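You operate a simulated robot arm through the tools that you are given. There is no shell and no other tool.

You run a simulated robot arm. Do the job below in one go: nothing can be reset, and whatever is moved stays where it is left.

JOB
Switch the rack off and push the blue link plug into the socket its display asks for.
Fine: the orange link plug goes back in the link stand; end switched on, showing READY. Set down upright: orange link plug.

The check looks at the end state, three seconds after you hand in, the way a careful person would. Anything else that was tipped, shoved, dropped, spilled or broken makes it a failure.

ROBOT AND FRAMES
A 6-joint arm with a three-finger gripper, fixed in place. Base frame: the origin is on the floor under the middle of its stand, x ahead of it, y to its left, z up; the work surface is at about z = 850. Readings come in mm, rad, newtons and seconds.
It reaches about 1213 mm from its shoulder. Its first joint turns from -2.897 to 2.897 rad. Payload 4.89 kg.
Tool frame: the origin (TCP) lies between the finger pads and is the grasp point; the fingertips stand 30 mm ahead of it; z points along the fingers, y is the line along which they close. The gripper opens to 164 mm; its body begins 125 mm behind the TCP.
Orientation is that of the tool frame in the base frame, as [roll, pitch, yaw] about the fixed x, y, z axes, in that order (R = Rz(yaw) Ry(pitch) Rx(roll)). With the fingers straight down and closing along the base's y, the tool's x points along the base's -x, its y along +y and its z along -z.

CONTROLS
- The arm moves only by the tool send_rows. Its argument "commands" is a list of rows, each an object of numbers (a shift or turn left out is 0, a gripper value left out holds the last): "grip": the finger opening in mm, from 0 to 164; "x", "y", "z": the shift along the base's x, y, z in mm; "rx", "ry", "rz": the turn, a rotation vector about the base's x, y, z in rad. In form: [{"grip": .., "x": .., "y": .., "z": .., "rx": .., "ry": .., "rz": ..}, ...]. A call has 1 to 20 rows; each row shifts and turns the commanded pose from where the row before left it. Rows are played at 5 a second. More than 50 mm and 0.15 rad between two rows, or a gripper value outside its range, and nothing of the call is played. Where a pose cannot be reached the arm comes as near as it can. A force on the tool above 40 N (or 10 N above the force at the start of the call, whichever is more), or a blocked arm, ends the call early, and 0.2 s more pass. The fingers move at their own pace (about 108 mm/s each) and stop on an object; they squeeze with about 31 N. The grip force told is the motor's: it shows also when the fingers shut on nothing. Time passes only in rows, and 0.2 s behind the last, so rows that do not move let the fingers close. The reply holds the time, the measured pose of the TCP, the force on the tool along the base axes, the opening and the grip force, in the units named above and with some noise, with the torque about the TCP (base axes, N m) and any sound that the robot's microphone picked up, and new pictures: "views" is both (left out), scene, wrist or none.
- Cameras (640 x 400 px; columns grow to the right, rows downward): "scene" is fixed at [407.1, -644.5, 1469.5]; the picture's right is [0.98, -0.20, 0.00], its down [-0.07, -0.36, -0.93] and it looks along [0.19, 0.91, -0.37] (base axes); focal length 348 px, centre (320, 200). "wrist" rides on the gripper at [76, -2, -152] in the tool frame; the picture's right is [0.02, 1.00, 0.00], its down [-0.88, 0.02, -0.47] and it looks along [-0.47, 0.01, 0.88] (tool axes); focal length 247 px, centre (320, 200). There is no depth. A picture from a camera that has moved, and an enlarged one, comes with that camera's place and axes in the base frame and with its lens. The place of the scene camera against the robot may be out by one fixed shift of up to 12 mm in any direction.
- move_column(by): moves the trunk up (or, below 0, down) by that many mm; the arm rides with it, the base frame stays. It gives what a move gives, with no picture.
- close_up(camera, box): a new picture of the part [left, top, right, bottom] of that camera's present view, enlarged. No time passes.
- job_done(): hands the job in; it is judged then, once.

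Places have to be worked out from the pictures, the camera data and where the tool is seen. Open the gripper and draw the arm clear of the work before you hand the job in, unless the task says otherwise.

The tools are called after "Emit:" as name(argument=value, ...) on one line, values as JSON. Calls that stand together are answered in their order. send_rows: Moves the arm, as the interface text tells. Its arguments: {"type":"object","properties":{"commands":{"type":"array","items":{"type":"object","properties":{"grip":{"type":"number"},"x":{"type":"number"},"y":{"type":"number"},"z":{"type":"number"},"rx":{"type":"number"},"ry":{"type":"number"},"rz":{"type":"number"}}}},"views":{"type":"string","enum":["both","scene","wrist","none"]}},"required":["commands"]} The other tools are called the same way: move_column (by) moves the trunk up or down; close_up (camera, box) takes an enlarged picture of a part of a camera's view; job_done () hands the job in.

At the start:

```text
time_s: 0.0
position: [583.3, 397.6, 1225.1]
ee_rot: [-3.141, -0.001, 3.141]
contact_force: [0.2, -0.5, 0.1]
moment: [-0.01, 0.0, 0.01]
gripper_width: 164.1
grip_force: 0.1
trunk travel left (down, up): [-175.0, 215.0]
```

scene: 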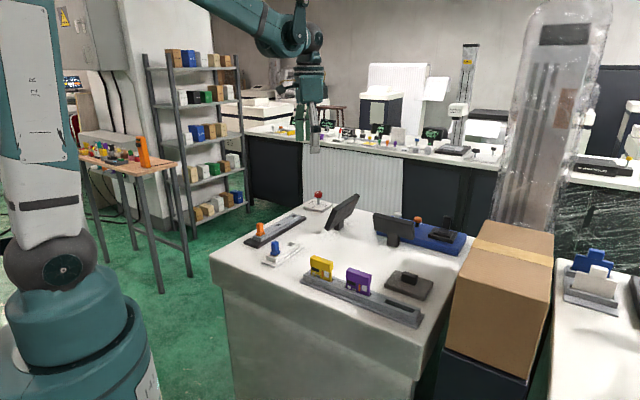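
wrist: 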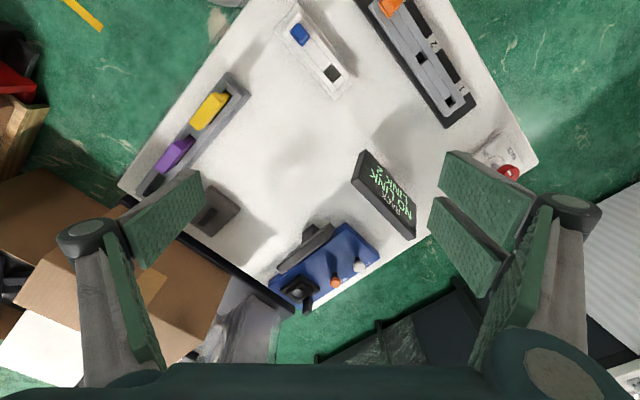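

The pictures show a bench with a rack (dark bar with an orange plug), a link stand (white, blue plug), a display and a red control. I'll enlarge both views to read the labels.

Emit:
close_up(camera="wrist", box=[340, 0, 560, 140])

Emit:
close_up(camera="wrist", box=[340, 120, 560, 260])

Emit:
close_up(camera="wrist", box=[240, 0, 400, 100])

Emit:
close_up(camera="scene", box=[210, 170, 370, 270])

Emit:
close_up(camera="scene", box=[320, 190, 480, 290])

Emit:
close_up(camera="wrist", box=[240, 190, 400, 320])

```text
2.86 times, centred on (450, 70) of wrist
camera zoom: at [506.1, 394.9, 1378.7], right [-0.02, 1.0, 0.0], down [0.88, 0.02, 0.47], along [0.47, 0.01, -0.88], focal length 706 px, centre (-51, 571)
```

zoom: 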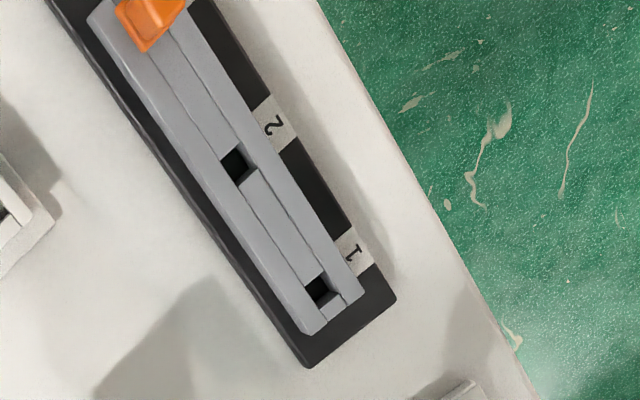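

```text
2.86 times, centred on (450, 190) of wrist
camera zoom: at [506.1, 394.9, 1378.7], right [-0.02, 1.0, 0.0], down [0.88, 0.02, 0.47], along [0.47, 0.01, -0.88], focal length 706 px, centre (-51, 229)
```

zoom: 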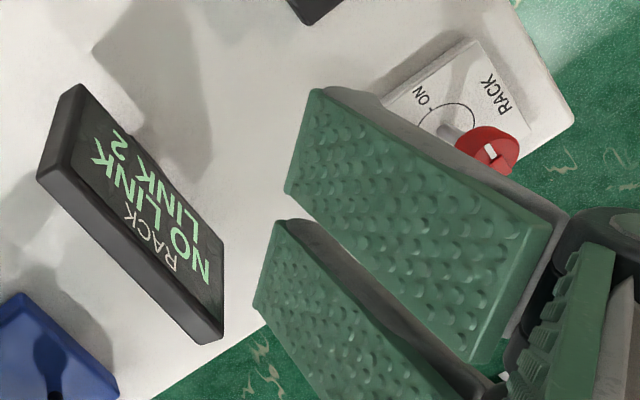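

```text
4.00 times, centred on (320, 50) of wrist
camera zoom: at [506.1, 394.9, 1378.7], right [-0.02, 1.0, 0.0], down [0.88, 0.02, 0.47], along [0.47, 0.01, -0.88], focal length 988 px, centre (320, 800)
```

zoom: 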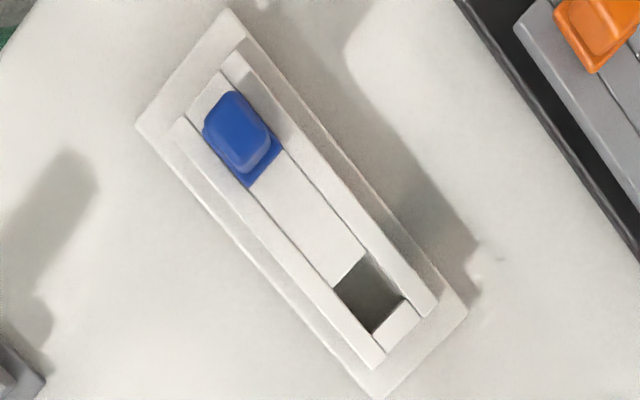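

```text
4.00 times, centred on (290, 220) of scene
camera zoom: at [407.1, -644.5, 1469.5], right [0.98, -0.2, 0.0], down [-0.07, -0.36, -0.93], along [0.19, 0.91, -0.37], focal length 1394 px, centre (440, 120)
```

zoom: 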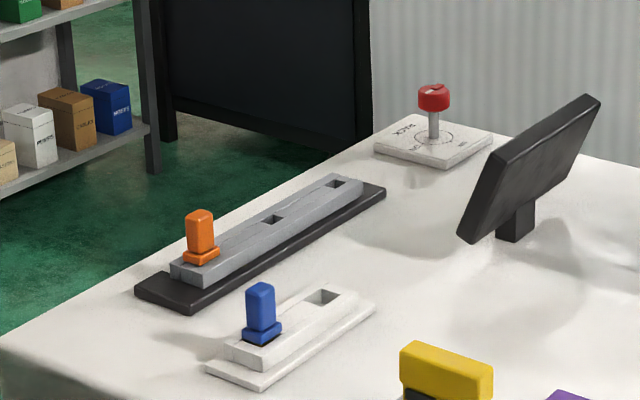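

```text
4.00 times, centred on (400, 240) of scene
camera zoom: at [407.1, -644.5, 1469.5], right [0.98, -0.2, 0.0], down [-0.07, -0.36, -0.93], along [0.19, 0.91, -0.37], focal length 1394 px, centre (0, 40)
```

zoom: 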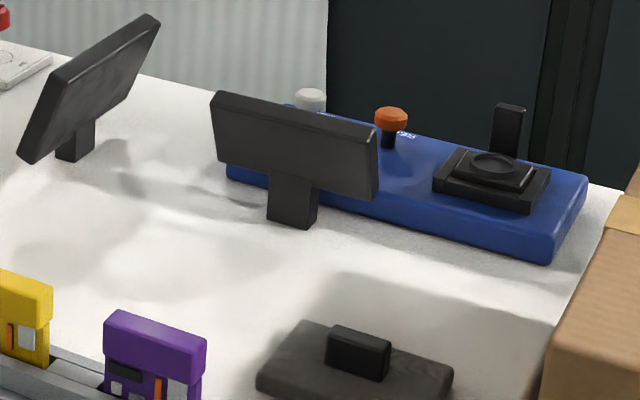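

```text
3.08 times, centred on (320, 255) of wrist
camera zoom: at [506.1, 394.9, 1378.7], right [-0.02, 1.0, 0.0], down [0.88, 0.02, 0.47], along [0.47, 0.01, -0.88], focal length 760 px, centre (320, 31)
```

zoom: 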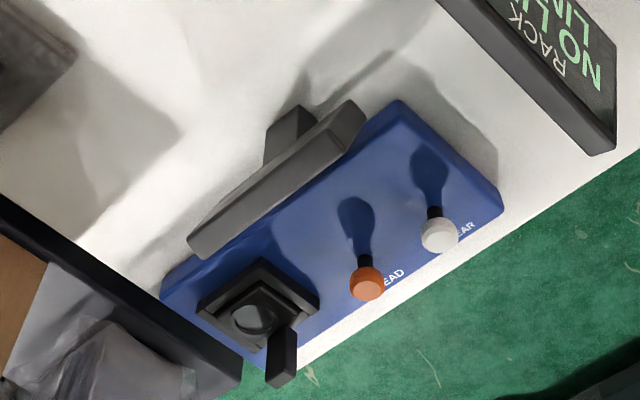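

The display reads "RACK / NO LINK / LINK 2", so blue goes in socket 2. Orange is in the third rack socket at roughly (417,503), and blue sits in the white stand at roughly (458,361). I'll move high toward the red knob (about (680,780)) to see its ON/OFF markings.

Emit:
send_rows(commands=[{"x": 10, "y": 48}, {"x": 10, "y": 48}, {"x": 10, "y": 48}, {"x": 10, "y": 48}, {"x": 10, "y": 48}, {"x": 10, "y": 40}, {}], views="both")

```text
time_s: 1.6
position: [643.0, 677.5, 1223.2]
ee_rot: [3.141, -0.001, -3.14]
contact_force: [0.3, 0.7, 0.6]
moment: [-0.18, 0.03, -0.01]
gripper_width: 164.1
grip_force: 0.0
trunk travel left (down, up): [-175.0, 215.0]
camera wrist: at [566.6, 676.3, 1377.2], right [-0.02, 1.0, 0.0], down [0.88, 0.02, 0.47], along [0.47, 0.01, -0.88], focal length 247 px, centre (320, 200)
```

scene: 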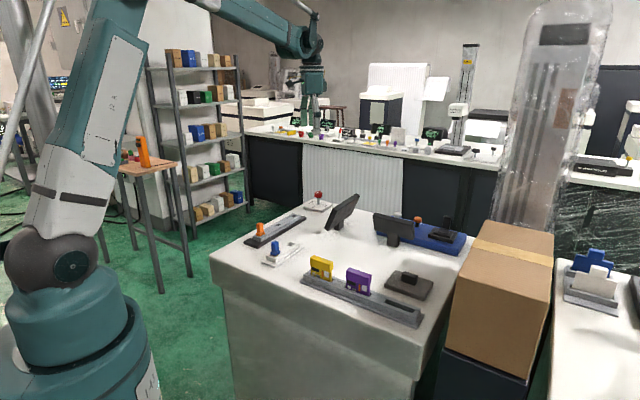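
wrist: 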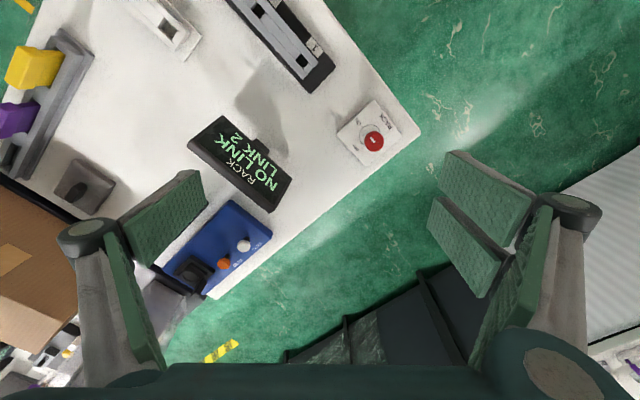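

The knob comes out at about (684,778,920), matching the earlier estimate. I'll enlarge it to read its labels and see which way it points.

Emit:
close_up(camera="wrist", box=[325, 85, 437, 155])

Emit:
close_up(camera="wrist", box=[220, 0, 380, 100])

Emit:
close_up(camera="scene", box=[290, 180, 370, 230])

Emit:
close_up(camera="wrist", box=[180, 100, 308, 220])

```text
5.71 times, centred on (381, 120) of wrist
camera zoom: at [566.6, 676.3, 1377.2], right [-0.02, 1.0, 0.0], down [0.88, 0.02, 0.47], along [0.47, 0.01, -0.88], focal length 1411 px, centre (-29, 657)
```

zoom: 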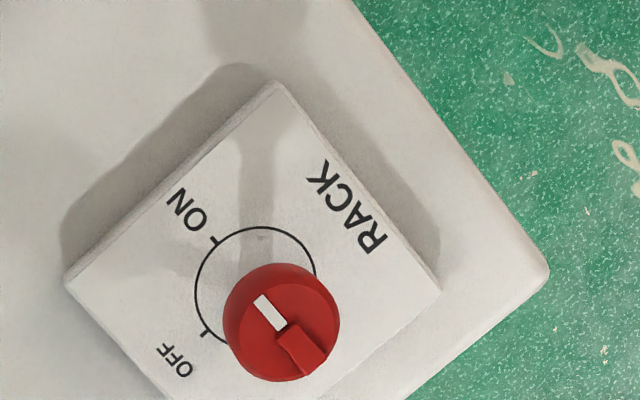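

```text
4.00 times, centred on (300, 50) of wrist
camera zoom: at [566.6, 676.3, 1377.2], right [-0.02, 1.0, 0.0], down [0.88, 0.02, 0.47], along [0.47, 0.01, -0.88], focal length 988 px, centre (400, 800)
```

zoom: 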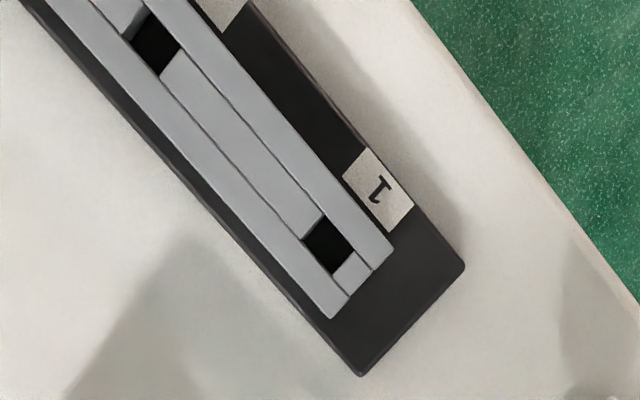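

```text
8.00 times, centred on (330, 205) of scene
camera zoom: at [407.1, -644.5, 1469.5], right [0.98, -0.2, 0.0], down [-0.07, -0.36, -0.93], along [0.19, 0.91, -0.37], focal length 2787 px, centre (240, 160)
```

zoom: 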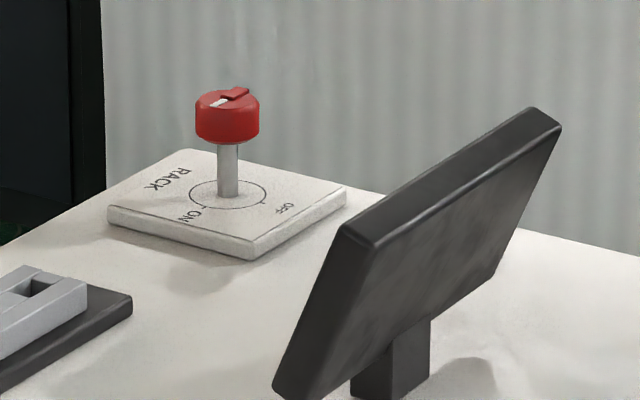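

```text
3.33 times, centred on (244, 160) of wrist
camera zoom: at [566.6, 676.3, 1377.2], right [-0.02, 1.0, 0.0], down [0.88, 0.02, 0.47], along [0.47, 0.01, -0.88], focal length 823 px, centre (573, 333)
```

zoom: 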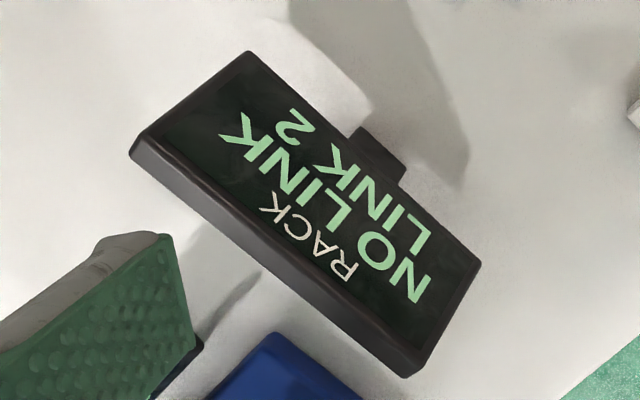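

The knob's white mark points at ON, and OFF is about +90° about z from there. The disc is about 38 mm across with its top near z=919, and the display's top is near z=980. I'll move over the knob for a closer look.

Emit:
send_rows(commands=[{"x": 10, "y": 25, "z": -35}, {"x": 10, "y": 25, "z": -35}, {"x": 10, "y": 25, "z": -35}, {"x": 11, "y": 25, "z": -35}, {}, {}], views="both")

Emit:
close_up(camera="wrist", box=[240, 120, 400, 220])

```text
time_s: 3.0
position: [683.8, 781.1, 1084.9]
ee_rot: [3.141, 0.0, 3.141]
contact_force: [0.7, 0.3, -0.6]
moment: [-0.06, 0.09, -0.01]
gripper_width: 164.1
grip_force: 0.1
trunk travel left (down, up): [-175.0, 215.0]
camera wrist: at [607.3, 777.3, 1237.2], right [-0.02, 1.0, 0.0], down [0.88, 0.02, 0.47], along [0.47, 0.01, -0.88], focal length 247 px, centre (320, 200)
```

scene: 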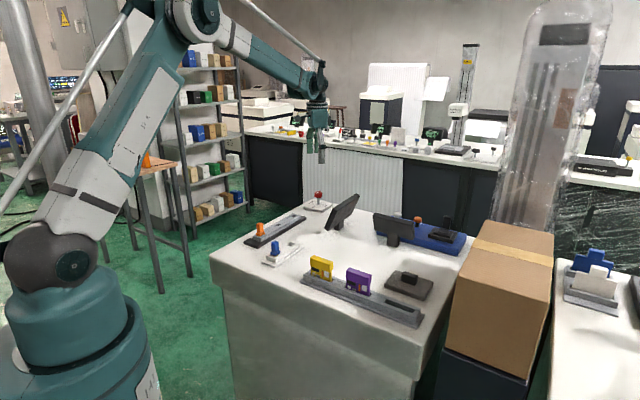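
wrist: 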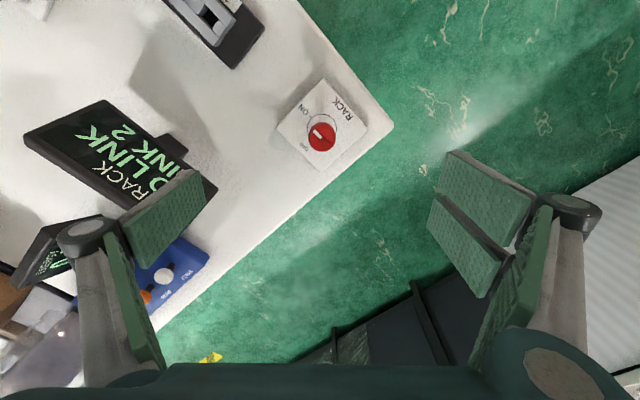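

```text
4.00 times, centred on (320, 170) of wrist
camera zoom: at [607.3, 777.3, 1237.2], right [-0.02, 1.0, 0.0], down [0.88, 0.02, 0.47], along [0.47, 0.01, -0.88], focal length 988 px, centre (320, 320)
```

zoom: 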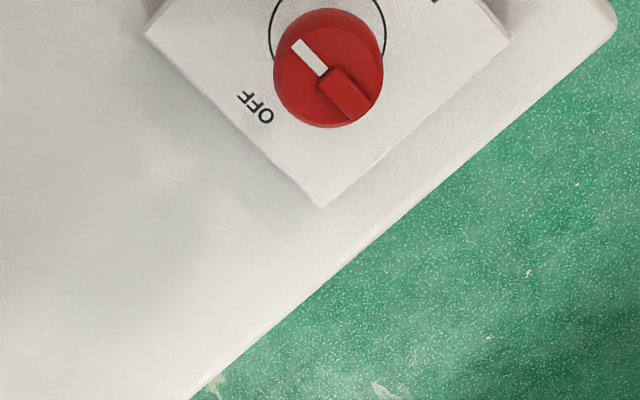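

The knob axis comes out at (686,781) with its top at z≈919.5, ON at -135° and OFF at -45° in the base frame. I'll turn the gripper -45°, partly close it, and descend partway.

Emit:
send_rows(commands=[{"x": 1, "grip": 100, "z": -15, "rz": -0.131}, {"x": 1, "z": -15, "rz": -0.131}, {"z": -15, "rz": -0.131}, {"z": -15, "rz": -0.131}, {"z": -15, "rz": -0.131}, {"z": -15, "rz": -0.13}, {}, {}], views="both")

Emit:
close_up(camera="wrist", box=[220, 100, 420, 225])

Emit:
close_up(camera="scene", box=[270, 130, 370, 230])

```text
time_s: 4.8
position: [685.4, 777.0, 995.9]
ee_rot: [-3.14, 0.001, 2.355]
contact_force: [0.3, 0.3, 0.3]
moment: [-0.03, 0.0, 0.03]
gripper_width: 100.1
grip_force: 0.2
trunk travel left (down, up): [-175.0, 215.0]
camera wrist: at [630.1, 829.5, 1148.4], right [0.69, 0.72, 0.0], down [0.64, -0.61, 0.47], along [0.34, -0.33, -0.88], focal length 247 px, centre (320, 200)
```

scene: 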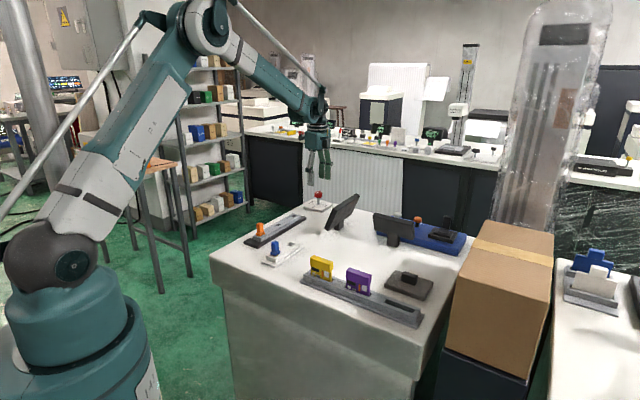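
wrist: 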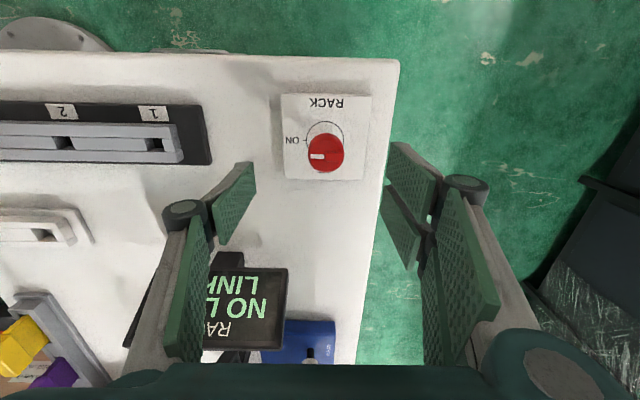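

```text
3.20 times, centred on (320, 162) of wrist
camera zoom: at [630.1, 829.5, 1148.4], right [0.69, 0.72, 0.0], down [0.64, -0.61, 0.47], along [0.34, -0.33, -0.88], focal length 790 px, centre (320, 320)
```

zoom: 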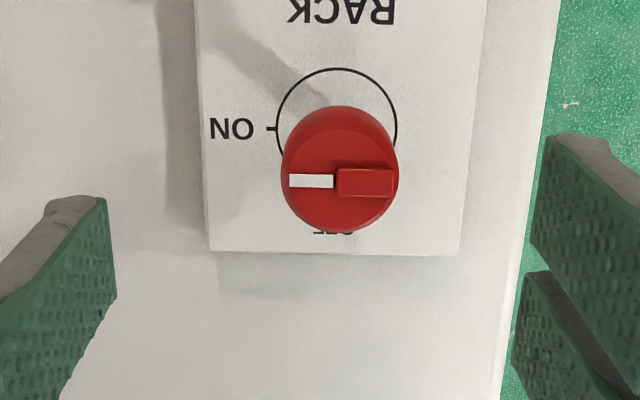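

```text
4.00 times, centred on (320, 180) of scene
camera zoom: at [407.1, -644.5, 1469.5], right [0.98, -0.2, 0.0], down [-0.07, -0.36, -0.93], along [0.19, 0.91, -0.37], focal length 1394 px, centre (320, 280)
```

zoom: 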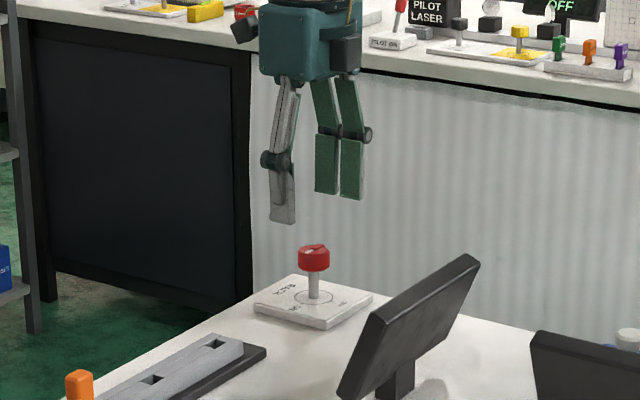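

The knob center is offset about (+2.8,+4.2) mm from the tool axis. I'll center on it and descend to z≈914 with the fingers still open, then check.

Emit:
send_rows(commands=[{"x": 2.8, "y": 4.2, "z": -20}, {"z": -30}, {"z": -20}, {"z": -11}, {}, {}], views="both")

Emit:
close_up(camera="wrist", box=[220, 100, 420, 225])

Emit:
close_up(camera="scene", box=[280, 150, 360, 230])

```text
time_s: 6.2
position: [689.1, 780.4, 914.9]
ee_rot: [3.141, 0.0, 2.356]
contact_force: [-0.4, 0.4, -0.1]
moment: [-0.04, 0.0, 0.01]
gripper_width: 99.8
grip_force: 0.0
trunk travel left (down, up): [-175.0, 215.0]
camera wrist: at [632.9, 833.8, 1067.6], right [0.69, 0.72, 0.0], down [0.64, -0.61, 0.47], along [0.34, -0.33, -0.88], focal length 247 px, centre (320, 200)
```

scene: 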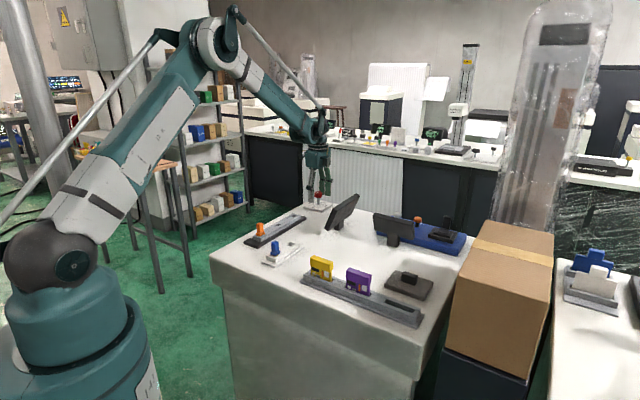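
wrist: 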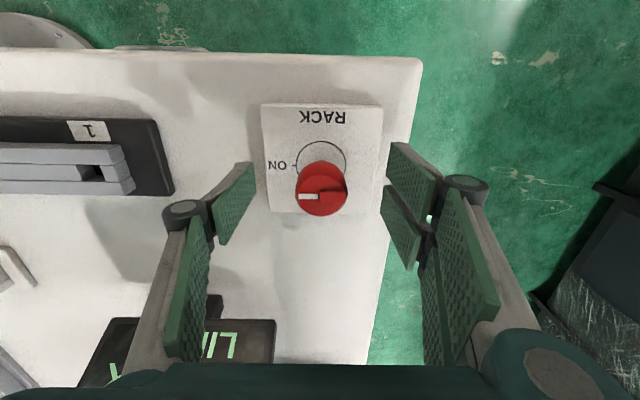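

```text
3.20 times, centred on (320, 162) of wrist
camera zoom: at [632.9, 833.8, 1067.6], right [0.69, 0.72, 0.0], down [0.64, -0.61, 0.47], along [0.34, -0.33, -0.88], focal length 790 px, centre (320, 320)
```

zoom: 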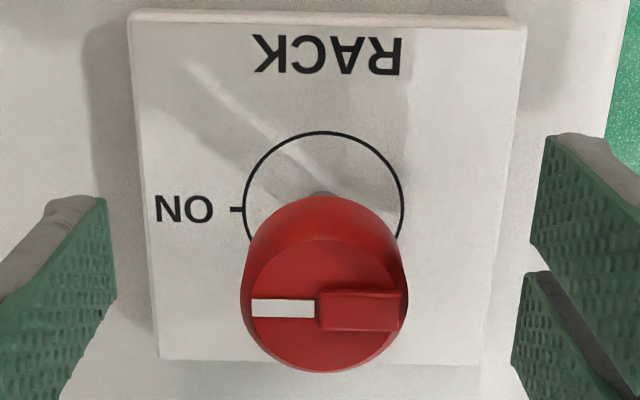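

```text
5.00 times, centred on (320, 190) of scene
camera zoom: at [407.1, -644.5, 1469.5], right [0.98, -0.2, 0.0], down [-0.07, -0.36, -0.93], along [0.19, 0.91, -0.37], focal length 1742 px, centre (320, 250)
```

zoom: 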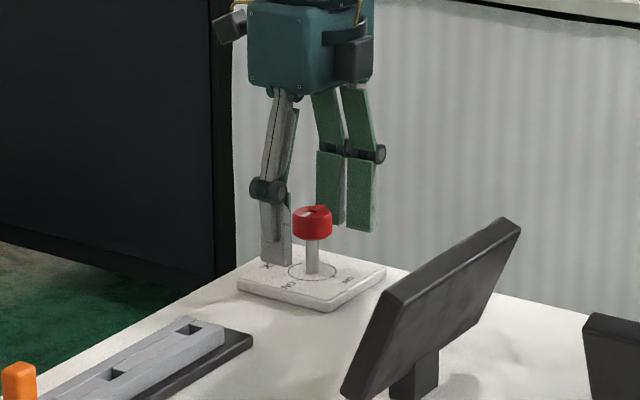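

The tool axis is now within 1 mm of the knob axis. I'll close the fingers on the knob.

Emit:
send_rows(commands=[{"grip": 10}, {}, {}, {}, {}], views="both")

Emit:
close_up(camera="wrist", box=[220, 100, 420, 225])

```text
time_s: 7.4
position: [688.5, 781.9, 914.0]
ee_rot: [-3.141, -0.001, 2.356]
contact_force: [17.4, 19.0, 9.0]
moment: [0.44, -0.34, -0.03]
gripper_width: 34.2
grip_force: 45.5
trunk travel left (down, up): [-175.0, 215.0]
camera wrist: at [633.4, 834.3, 1067.6], right [0.69, 0.72, 0.0], down [0.64, -0.61, 0.47], along [0.34, -0.33, -0.88], focal length 247 px, centre (320, 200)
```

scene: 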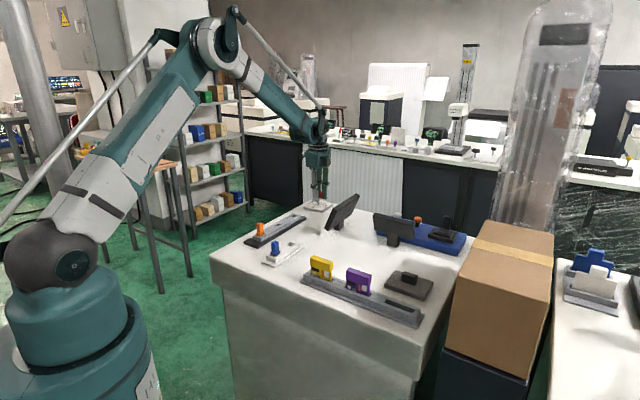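
wrist: 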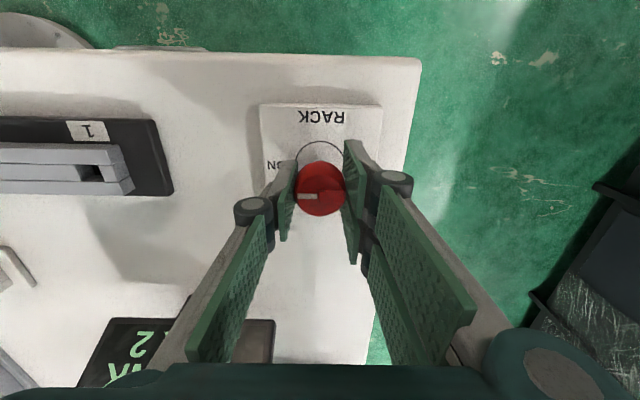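

```text
3.20 times, centred on (320, 162) of wrist
camera zoom: at [633.4, 834.3, 1067.6], right [0.69, 0.72, 0.0], down [0.64, -0.61, 0.47], along [0.34, -0.33, -0.88], focal length 790 px, centre (320, 320)
```

zoom: 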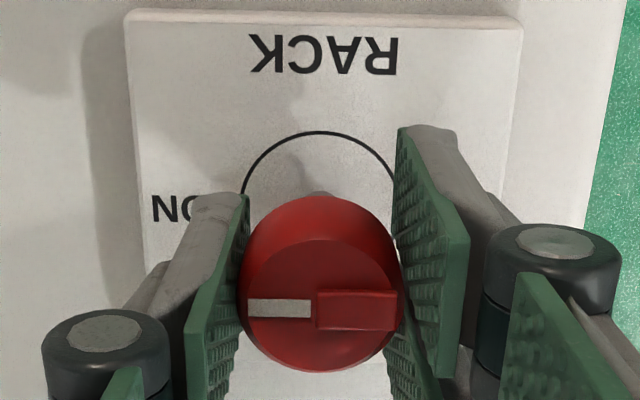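

Gripped at 34 mm, but there is a lateral force of about 26 N, so the knob is pushing the tool toward +x+y. I'll shift slightly that way to relieve it before turning.

Emit:
send_rows(commands=[{"x": 0.8, "y": 0.8}, {}, {}], views="none")

```text
time_s: 8.2
position: [689.3, 781.0, 916.4]
ee_rot: [3.141, 0.001, 2.356]
contact_force: [2.9, 4.5, 2.6]
moment: [0.05, 0.03, 0.01]
gripper_width: 34.3
grip_force: 44.6
trunk travel left (down, up): [-175.0, 215.0]
```

The force is down to about 5 N. I'll begin turning +z, with a first step of about 0.5 rad, watching moment and force.

Emit:
send_rows(commands=[{"x": 0.1, "y": 0.1, "rz": 0.1}, {"rz": 0.1}, {"rz": 0.1}, {"rz": 0.1}, {"rz": 0.12}, {}], views="wrist")

Emit:
close_up(camera="wrist", box=[220, 100, 420, 225])

```text
time_s: 9.6
position: [689.9, 781.2, 915.2]
ee_rot: [-3.142, 0.0, 2.877]
contact_force: [-7.4, -4.0, -5.9]
moment: [-0.19, 0.01, 0.0]
gripper_width: 33.8
grip_force: 45.0
trunk travel left (down, up): [-175.0, 215.0]
camera wrist: at [614.7, 800.1, 1067.6], right [0.24, 0.97, 0.0], down [0.86, -0.21, 0.47], along [0.46, -0.11, -0.88], focal length 247 px, centre (320, 200)
```

wrist: 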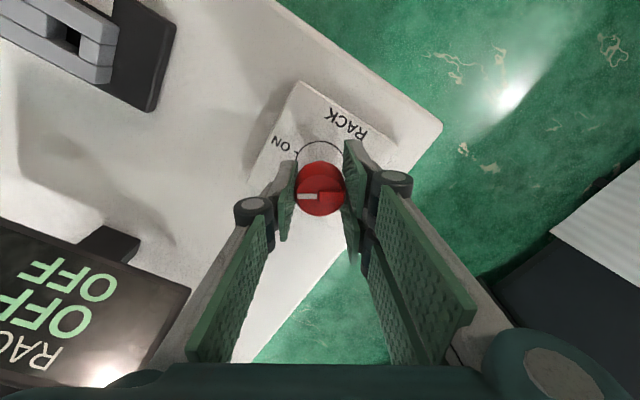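

```text
3.20 times, centred on (320, 162) of wrist
camera zoom: at [614.7, 800.1, 1067.6], right [0.24, 0.97, 0.0], down [0.86, -0.21, 0.47], along [0.46, -0.11, -0.88], focal length 790 px, centre (320, 320)
```

zoom: 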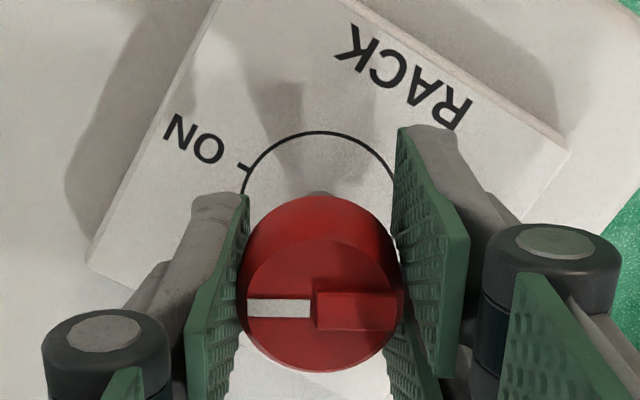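

The knob turns with the gripper and the display already shows OFF. I'll complete the remaining ~1.05 rad to the OFF tick.

Emit:
send_rows(commands=[{"rz": 0.12}, {"rz": 0.12}, {"rz": 0.12}, {"rz": 0.12}, {"rz": 0.12}, {"rz": 0.12}, {"rz": 0.12}, {"rz": 0.12}, {"rz": 0.091}, {}, {}], views="both")

Emit:
close_up(camera="wrist", box=[220, 100, 420, 225])

```text
time_s: 12.0
position: [688.9, 782.1, 915.1]
ee_rot: [-3.141, 0.0, -2.354]
contact_force: [-6.0, 6.1, -3.4]
moment: [0.23, -0.1, -0.36]
gripper_width: 34.0
grip_force: 45.4
trunk travel left (down, up): [-175.0, 215.0]
camera wrist: at [636.1, 726.8, 1067.6], right [-0.72, 0.69, 0.0], down [0.61, 0.64, 0.47], along [0.33, 0.34, -0.88], focal length 247 px, centre (320, 200)
```

scene: 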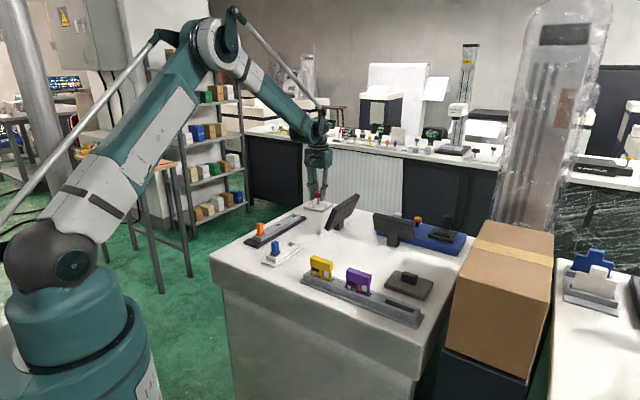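
wrist: 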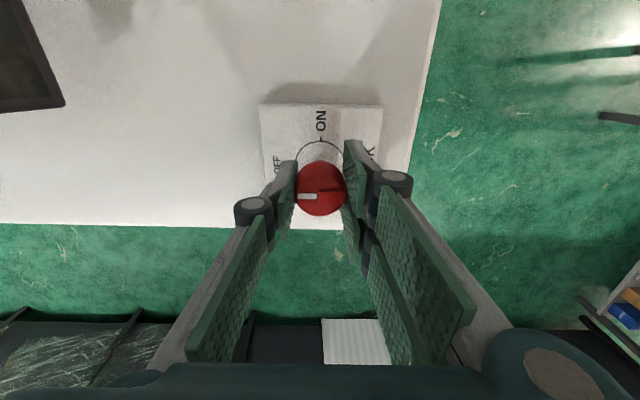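

```text
3.20 times, centred on (320, 162) of wrist
camera zoom: at [636.1, 726.8, 1067.6], right [-0.72, 0.69, 0.0], down [0.61, 0.64, 0.47], along [0.33, 0.34, -0.88], focal length 790 px, centre (320, 320)
```

zoom: 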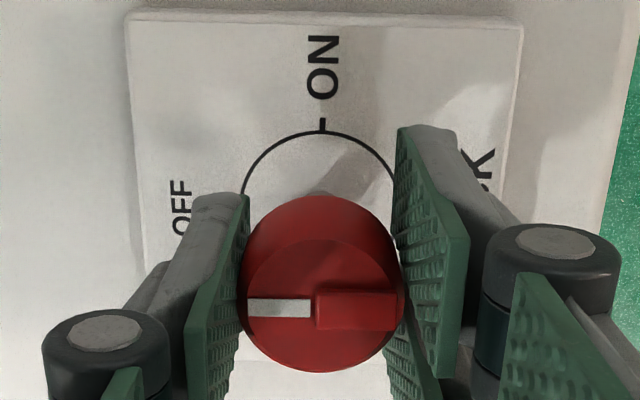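

The knob now points at OFF. I'll release and lift straight up, then check that it stays.

Emit:
send_rows(commands=[{"grip": 100}, {}, {}, {"z": 40}, {"z": 45}, {"z": 45}, {"z": 45}, {"z": 45}, {"z": 20}, {}], views="both")

Emit:
close_up(camera="wrist", box=[220, 80, 420, 205])

```text
time_s: 14.2
position: [688.6, 781.2, 1153.9]
ee_rot: [3.141, 0.0, -2.354]
contact_force: [0.9, -0.1, 0.5]
moment: [0.07, -0.06, 0.0]
gripper_width: 99.8
grip_force: 0.1
trunk travel left (down, up): [-175.0, 215.0]
camera wrist: at [635.0, 725.7, 1307.1], right [-0.72, 0.69, 0.0], down [0.61, 0.64, 0.47], along [0.33, 0.34, -0.88], focal length 247 px, centre (320, 200)
```

scene: 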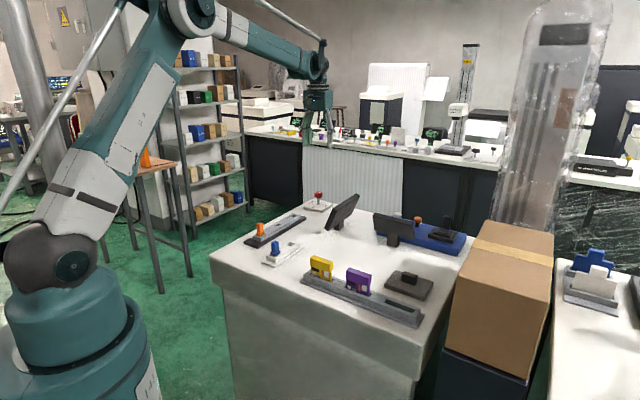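
wrist: 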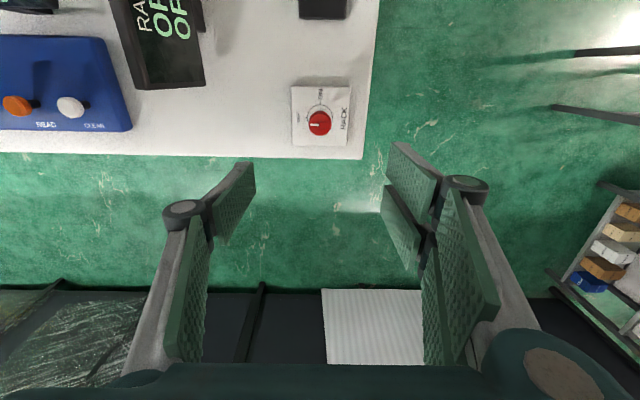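

```text
3.20 times, centred on (320, 142) of wrist
camera zoom: at [635.0, 725.7, 1307.1], right [-0.72, 0.69, 0.0], down [0.61, 0.64, 0.47], along [0.33, 0.34, -0.88], focal length 790 px, centre (320, 384)
```

zoom: 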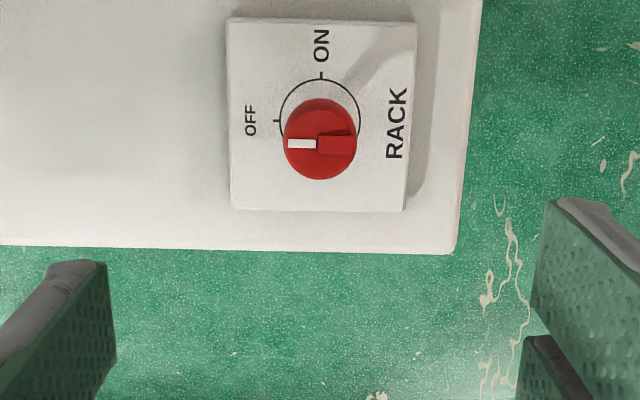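

The knob stays at OFF and the display reads OFF. Next I'll move above the rack and link stand to measure the plugs and sockets.

Emit:
send_rows(commands=[{"x": -25.4, "y": -36.8}, {"x": -25.4, "y": -36.8}, {"x": -25.4, "y": -36.8}, {"x": -25.4, "y": -36.8}, {"x": -25.4, "y": -36.8}, {"x": -25.4, "y": -36.8}, {"x": -25.4, "y": -36.8}, {"x": -25.4, "y": -36.8}, {"x": -25.4, "y": -36.8}, {}, {}], views="both")

Emit:
close_up(camera="wrist", box=[200, 0, 360, 100])

Emit:
close_up(camera="wrist", box=[320, 0, 480, 100])

Emit:
close_up(camera="wrist", box=[240, 60, 400, 160])

```text
time_s: 16.6
position: [460.9, 448.8, 1154.0]
ee_rot: [-3.14, 0.001, -2.353]
contact_force: [0.2, -1.0, -0.2]
moment: [0.11, -0.09, -0.02]
gripper_width: 99.9
grip_force: 0.1
trunk travel left (down, up): [-175.0, 215.0]
camera wrist: at [406.5, 394.3, 1306.9], right [-0.72, 0.69, 0.0], down [0.61, 0.64, 0.47], along [0.33, 0.34, -0.88], focal length 247 px, centre (320, 200)
```

scene: 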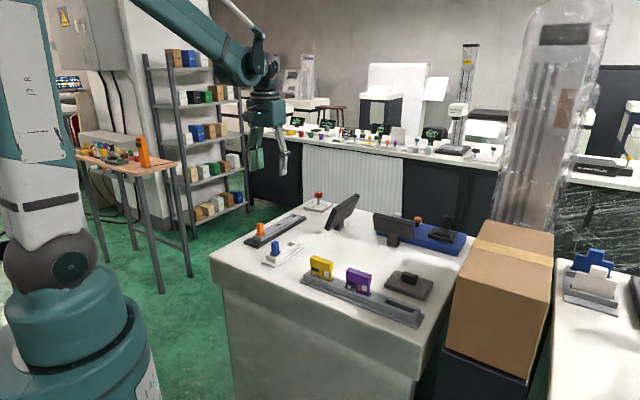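
wrist: 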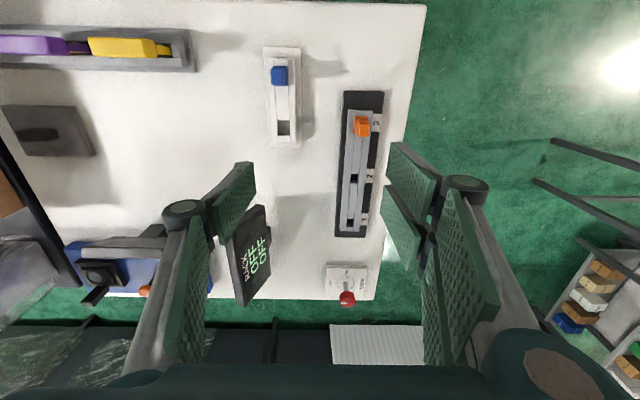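

```text
4.00 times, centred on (280, 50) of wrist
camera zoom: at [406.5, 394.3, 1306.9], right [-0.72, 0.69, 0.0], down [0.61, 0.64, 0.47], along [0.33, 0.34, -0.88], focal length 988 px, centre (480, 800)
```

zoom: 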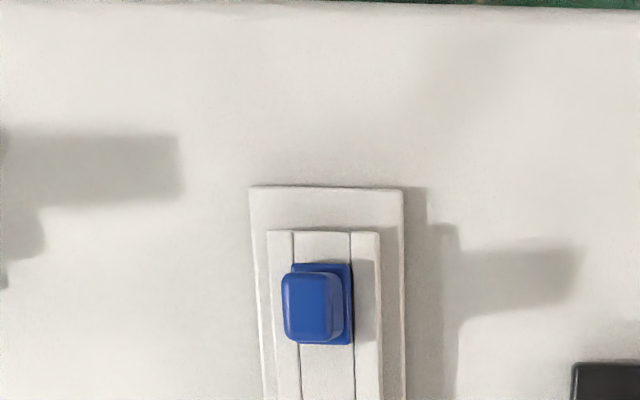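

```text
4.00 times, centred on (400, 50) of wrist
camera zoom: at [406.5, 394.3, 1306.9], right [-0.72, 0.69, 0.0], down [0.61, 0.64, 0.47], along [0.33, 0.34, -0.88], focal length 988 px, centre (0, 800)
```

zoom: 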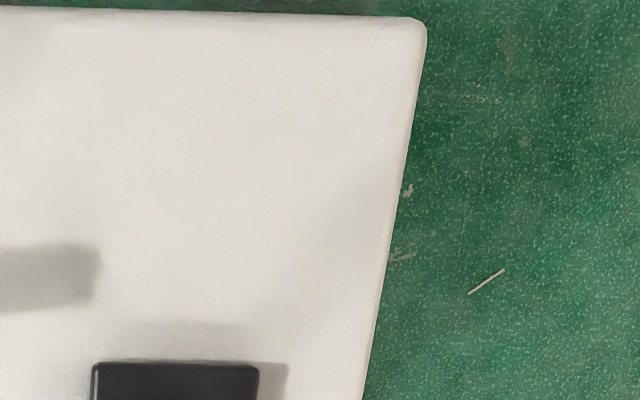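

```text
4.00 times, centred on (320, 110) of wrist
camera zoom: at [406.5, 394.3, 1306.9], right [-0.72, 0.69, 0.0], down [0.61, 0.64, 0.47], along [0.33, 0.34, -0.88], focal length 988 px, centre (320, 560)
```

zoom: 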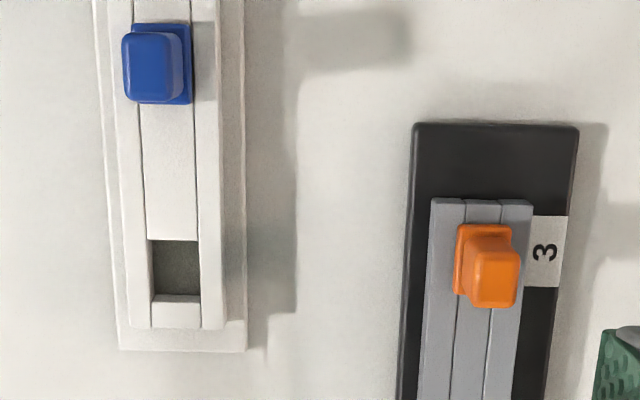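

Orange is in socket 3. Blue sits at about (459,360) with its top near z≈915 and the stand top near 870. Rack and stand both run at about 45°, already aligned with the tool. I'll move above the blue plug and lower to z≈1000 to align.

Emit:
send_rows(commands=[{"y": -30, "z": -10}, {"y": -30, "z": -25}, {"y": -29, "z": -35}, {"z": -40}, {"z": -44}, {}, {}], views="both")

Emit:
close_up(camera="wrist", box=[240, 80, 400, 180])

Emit:
close_up(camera="scene", box=[220, 180, 320, 280])

```text
time_s: 18.2
position: [460.1, 362.1, 1000.2]
ee_rot: [-3.14, 0.0, -2.355]
contact_force: [1.0, 0.3, -1.0]
moment: [-0.06, 0.04, 0.04]
gripper_width: 100.0
grip_force: 0.0
trunk travel left (down, up): [-175.0, 215.0]
camera wrist: at [407.8, 306.2, 1154.0], right [-0.72, 0.69, 0.0], down [0.61, 0.64, 0.47], along [0.33, 0.34, -0.88], focal length 247 px, centre (320, 200)
```

scene: 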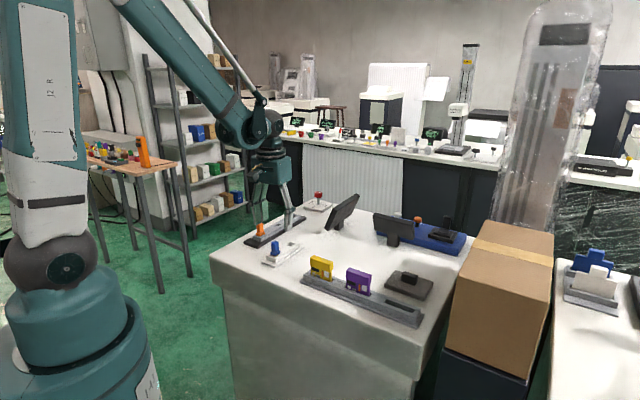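
wrist: 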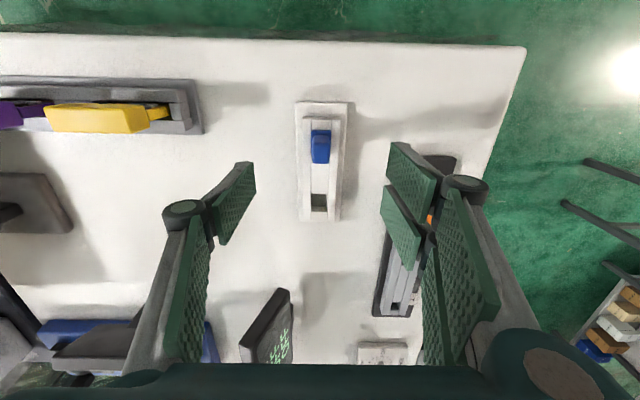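

```text
4.00 times, centred on (320, 130) of wrist
camera zoom: at [407.8, 306.2, 1154.0], right [-0.72, 0.69, 0.0], down [0.61, 0.64, 0.47], along [0.33, 0.34, -0.88], focal length 988 px, centre (320, 480)
```

zoom: 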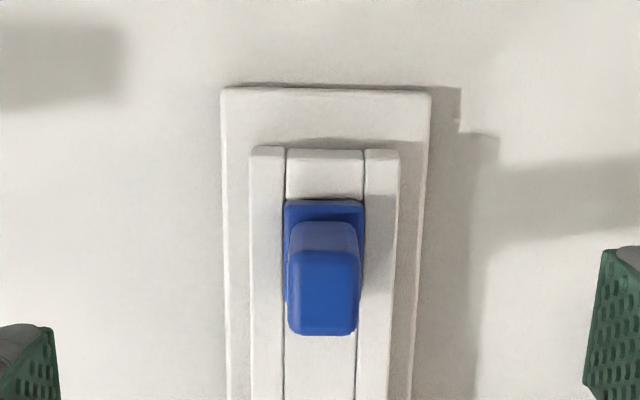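

```text
4.00 times, centred on (270, 230) of scene
camera zoom: at [407.1, -644.5, 1469.5], right [0.98, -0.2, 0.0], down [-0.07, -0.36, -0.93], along [0.19, 0.91, -0.37], focal length 1394 px, centre (520, 80)
```

zoom: 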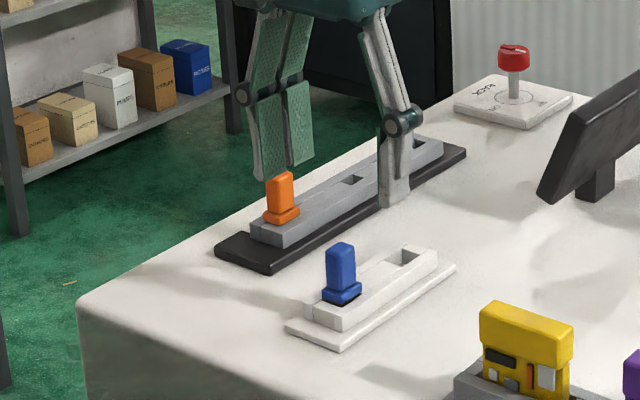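

The tool is nearly centred over blue (p offset -1.8 mm, q +0.4 mm) and yaw agrees within about 0.4°. I'll narrow to 60 mm, make the small correction, and descend to z≈914 so the fingertips stay above the flange.

Emit:
send_rows(commands=[{"grip": 60, "x": -1.5, "y": -1.0}, {}, {"z": -30}, {"z": -30}, {"z": -16}, {"z": -10}, {}, {}], views="both")

Emit:
close_up(camera="wrist", box=[240, 120, 400, 220])

Emit:
close_up(camera="scene", box=[230, 200, 310, 280])

```text
time_s: 20.0
position: [460.0, 360.4, 913.0]
ee_rot: [3.142, 0.0, -2.354]
contact_force: [-1.2, 0.5, -0.2]
moment: [0.02, 0.02, 0.02]
gripper_width: 59.9
grip_force: 0.0
trunk travel left (down, up): [-175.0, 215.0]
camera wrist: at [406.0, 304.6, 1067.6], right [-0.72, 0.69, 0.0], down [0.61, 0.64, 0.47], along [0.33, 0.34, -0.88], focal length 247 px, centre (320, 200)
```

scene: 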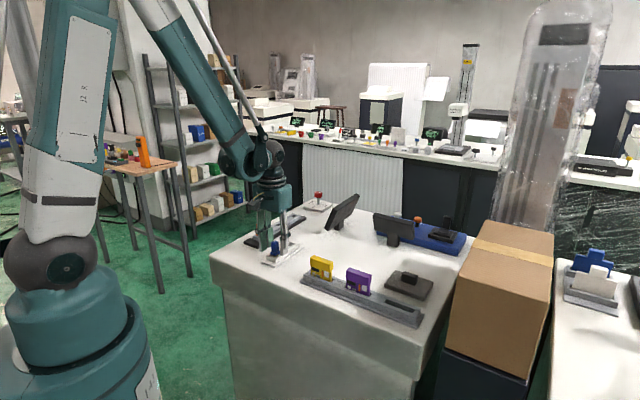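
wrist: 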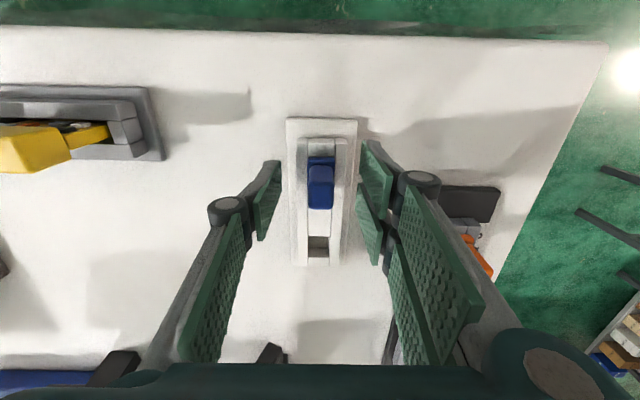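

```text
4.00 times, centred on (320, 170) of wrist
camera zoom: at [406.0, 304.6, 1067.6], right [-0.72, 0.69, 0.0], down [0.61, 0.64, 0.47], along [0.33, 0.34, -0.88], focal length 988 px, centre (320, 320)
```

zoom: 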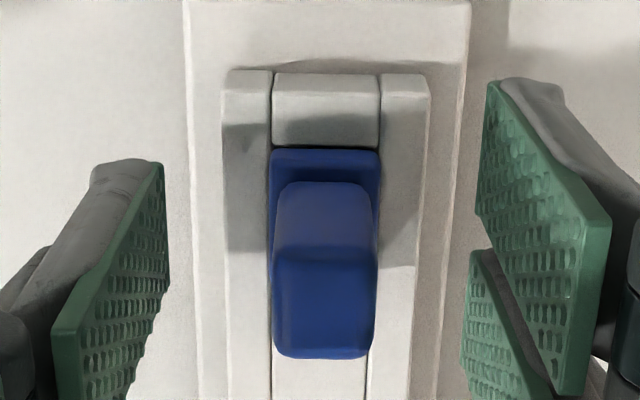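

```text
5.00 times, centred on (270, 240) of scene
camera zoom: at [407.1, -644.5, 1469.5], right [0.98, -0.2, 0.0], down [-0.07, -0.36, -0.93], along [0.19, 0.91, -0.37], focal length 1742 px, centre (570, 0)
```

zoom: 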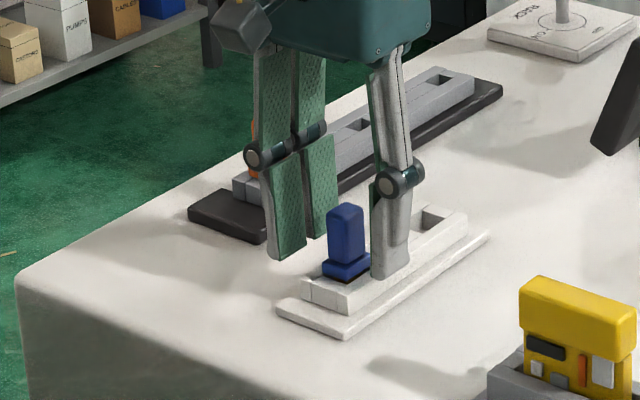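

The fingers straddle the blue plug with the tips above the flange, and centring is within about 0.5 mm. Closing on it now.

Emit:
send_rows(commands=[{"grip": 5}, {}, {}, {}, {}], views="both")

Emit:
close_up(camera="wrist", box=[240, 120, 400, 220])

Emit:
close_up(camera="scene", box=[230, 200, 310, 280])

```text
time_s: 21.2
position: [458.5, 359.8, 915.4]
ee_rot: [-3.141, 0.0, -2.355]
contact_force: [0.5, 0.3, -0.7]
moment: [0.02, 0.01, -0.04]
gripper_width: 17.3
grip_force: 30.6
trunk travel left (down, up): [-175.0, 215.0]
camera wrist: at [406.0, 304.6, 1067.6], right [-0.72, 0.69, 0.0], down [0.61, 0.64, 0.47], along [0.33, 0.34, -0.88], focal length 247 px, centre (320, 200)
```

scene: 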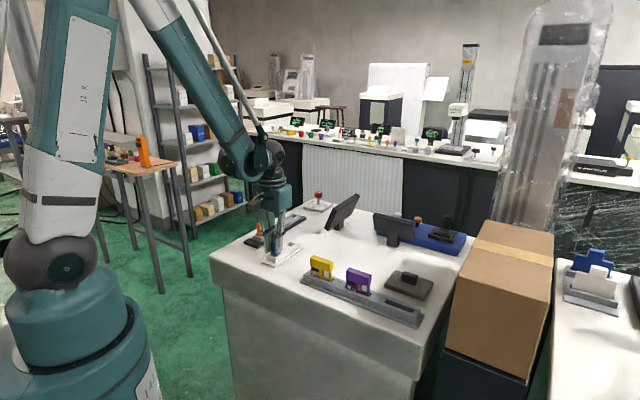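
wrist: 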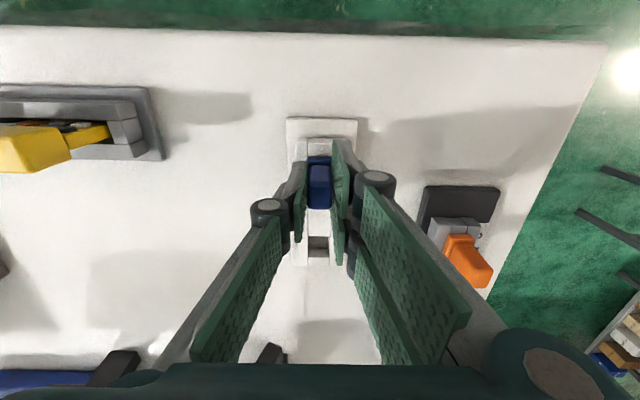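

```text
4.00 times, centred on (320, 170) of wrist
camera zoom: at [406.0, 304.6, 1067.6], right [-0.72, 0.69, 0.0], down [0.61, 0.64, 0.47], along [0.33, 0.34, -0.88], focal length 988 px, centre (320, 320)
```

zoom: 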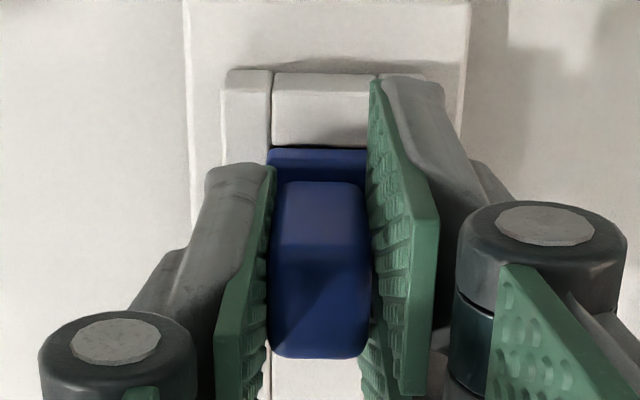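

```text
5.00 times, centred on (270, 240) of scene
camera zoom: at [407.1, -644.5, 1469.5], right [0.98, -0.2, 0.0], down [-0.07, -0.36, -0.93], along [0.19, 0.91, -0.37], focal length 1742 px, centre (570, 0)
```

zoom: 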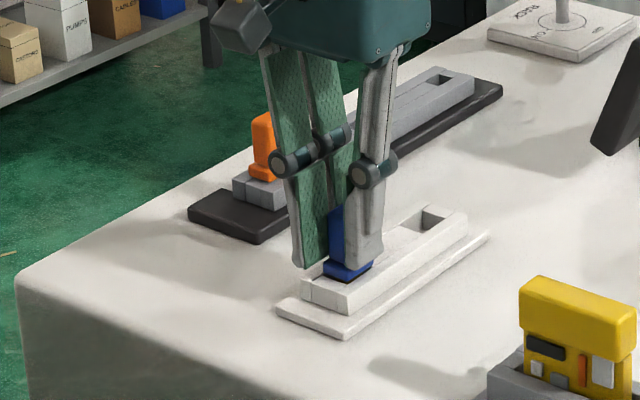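

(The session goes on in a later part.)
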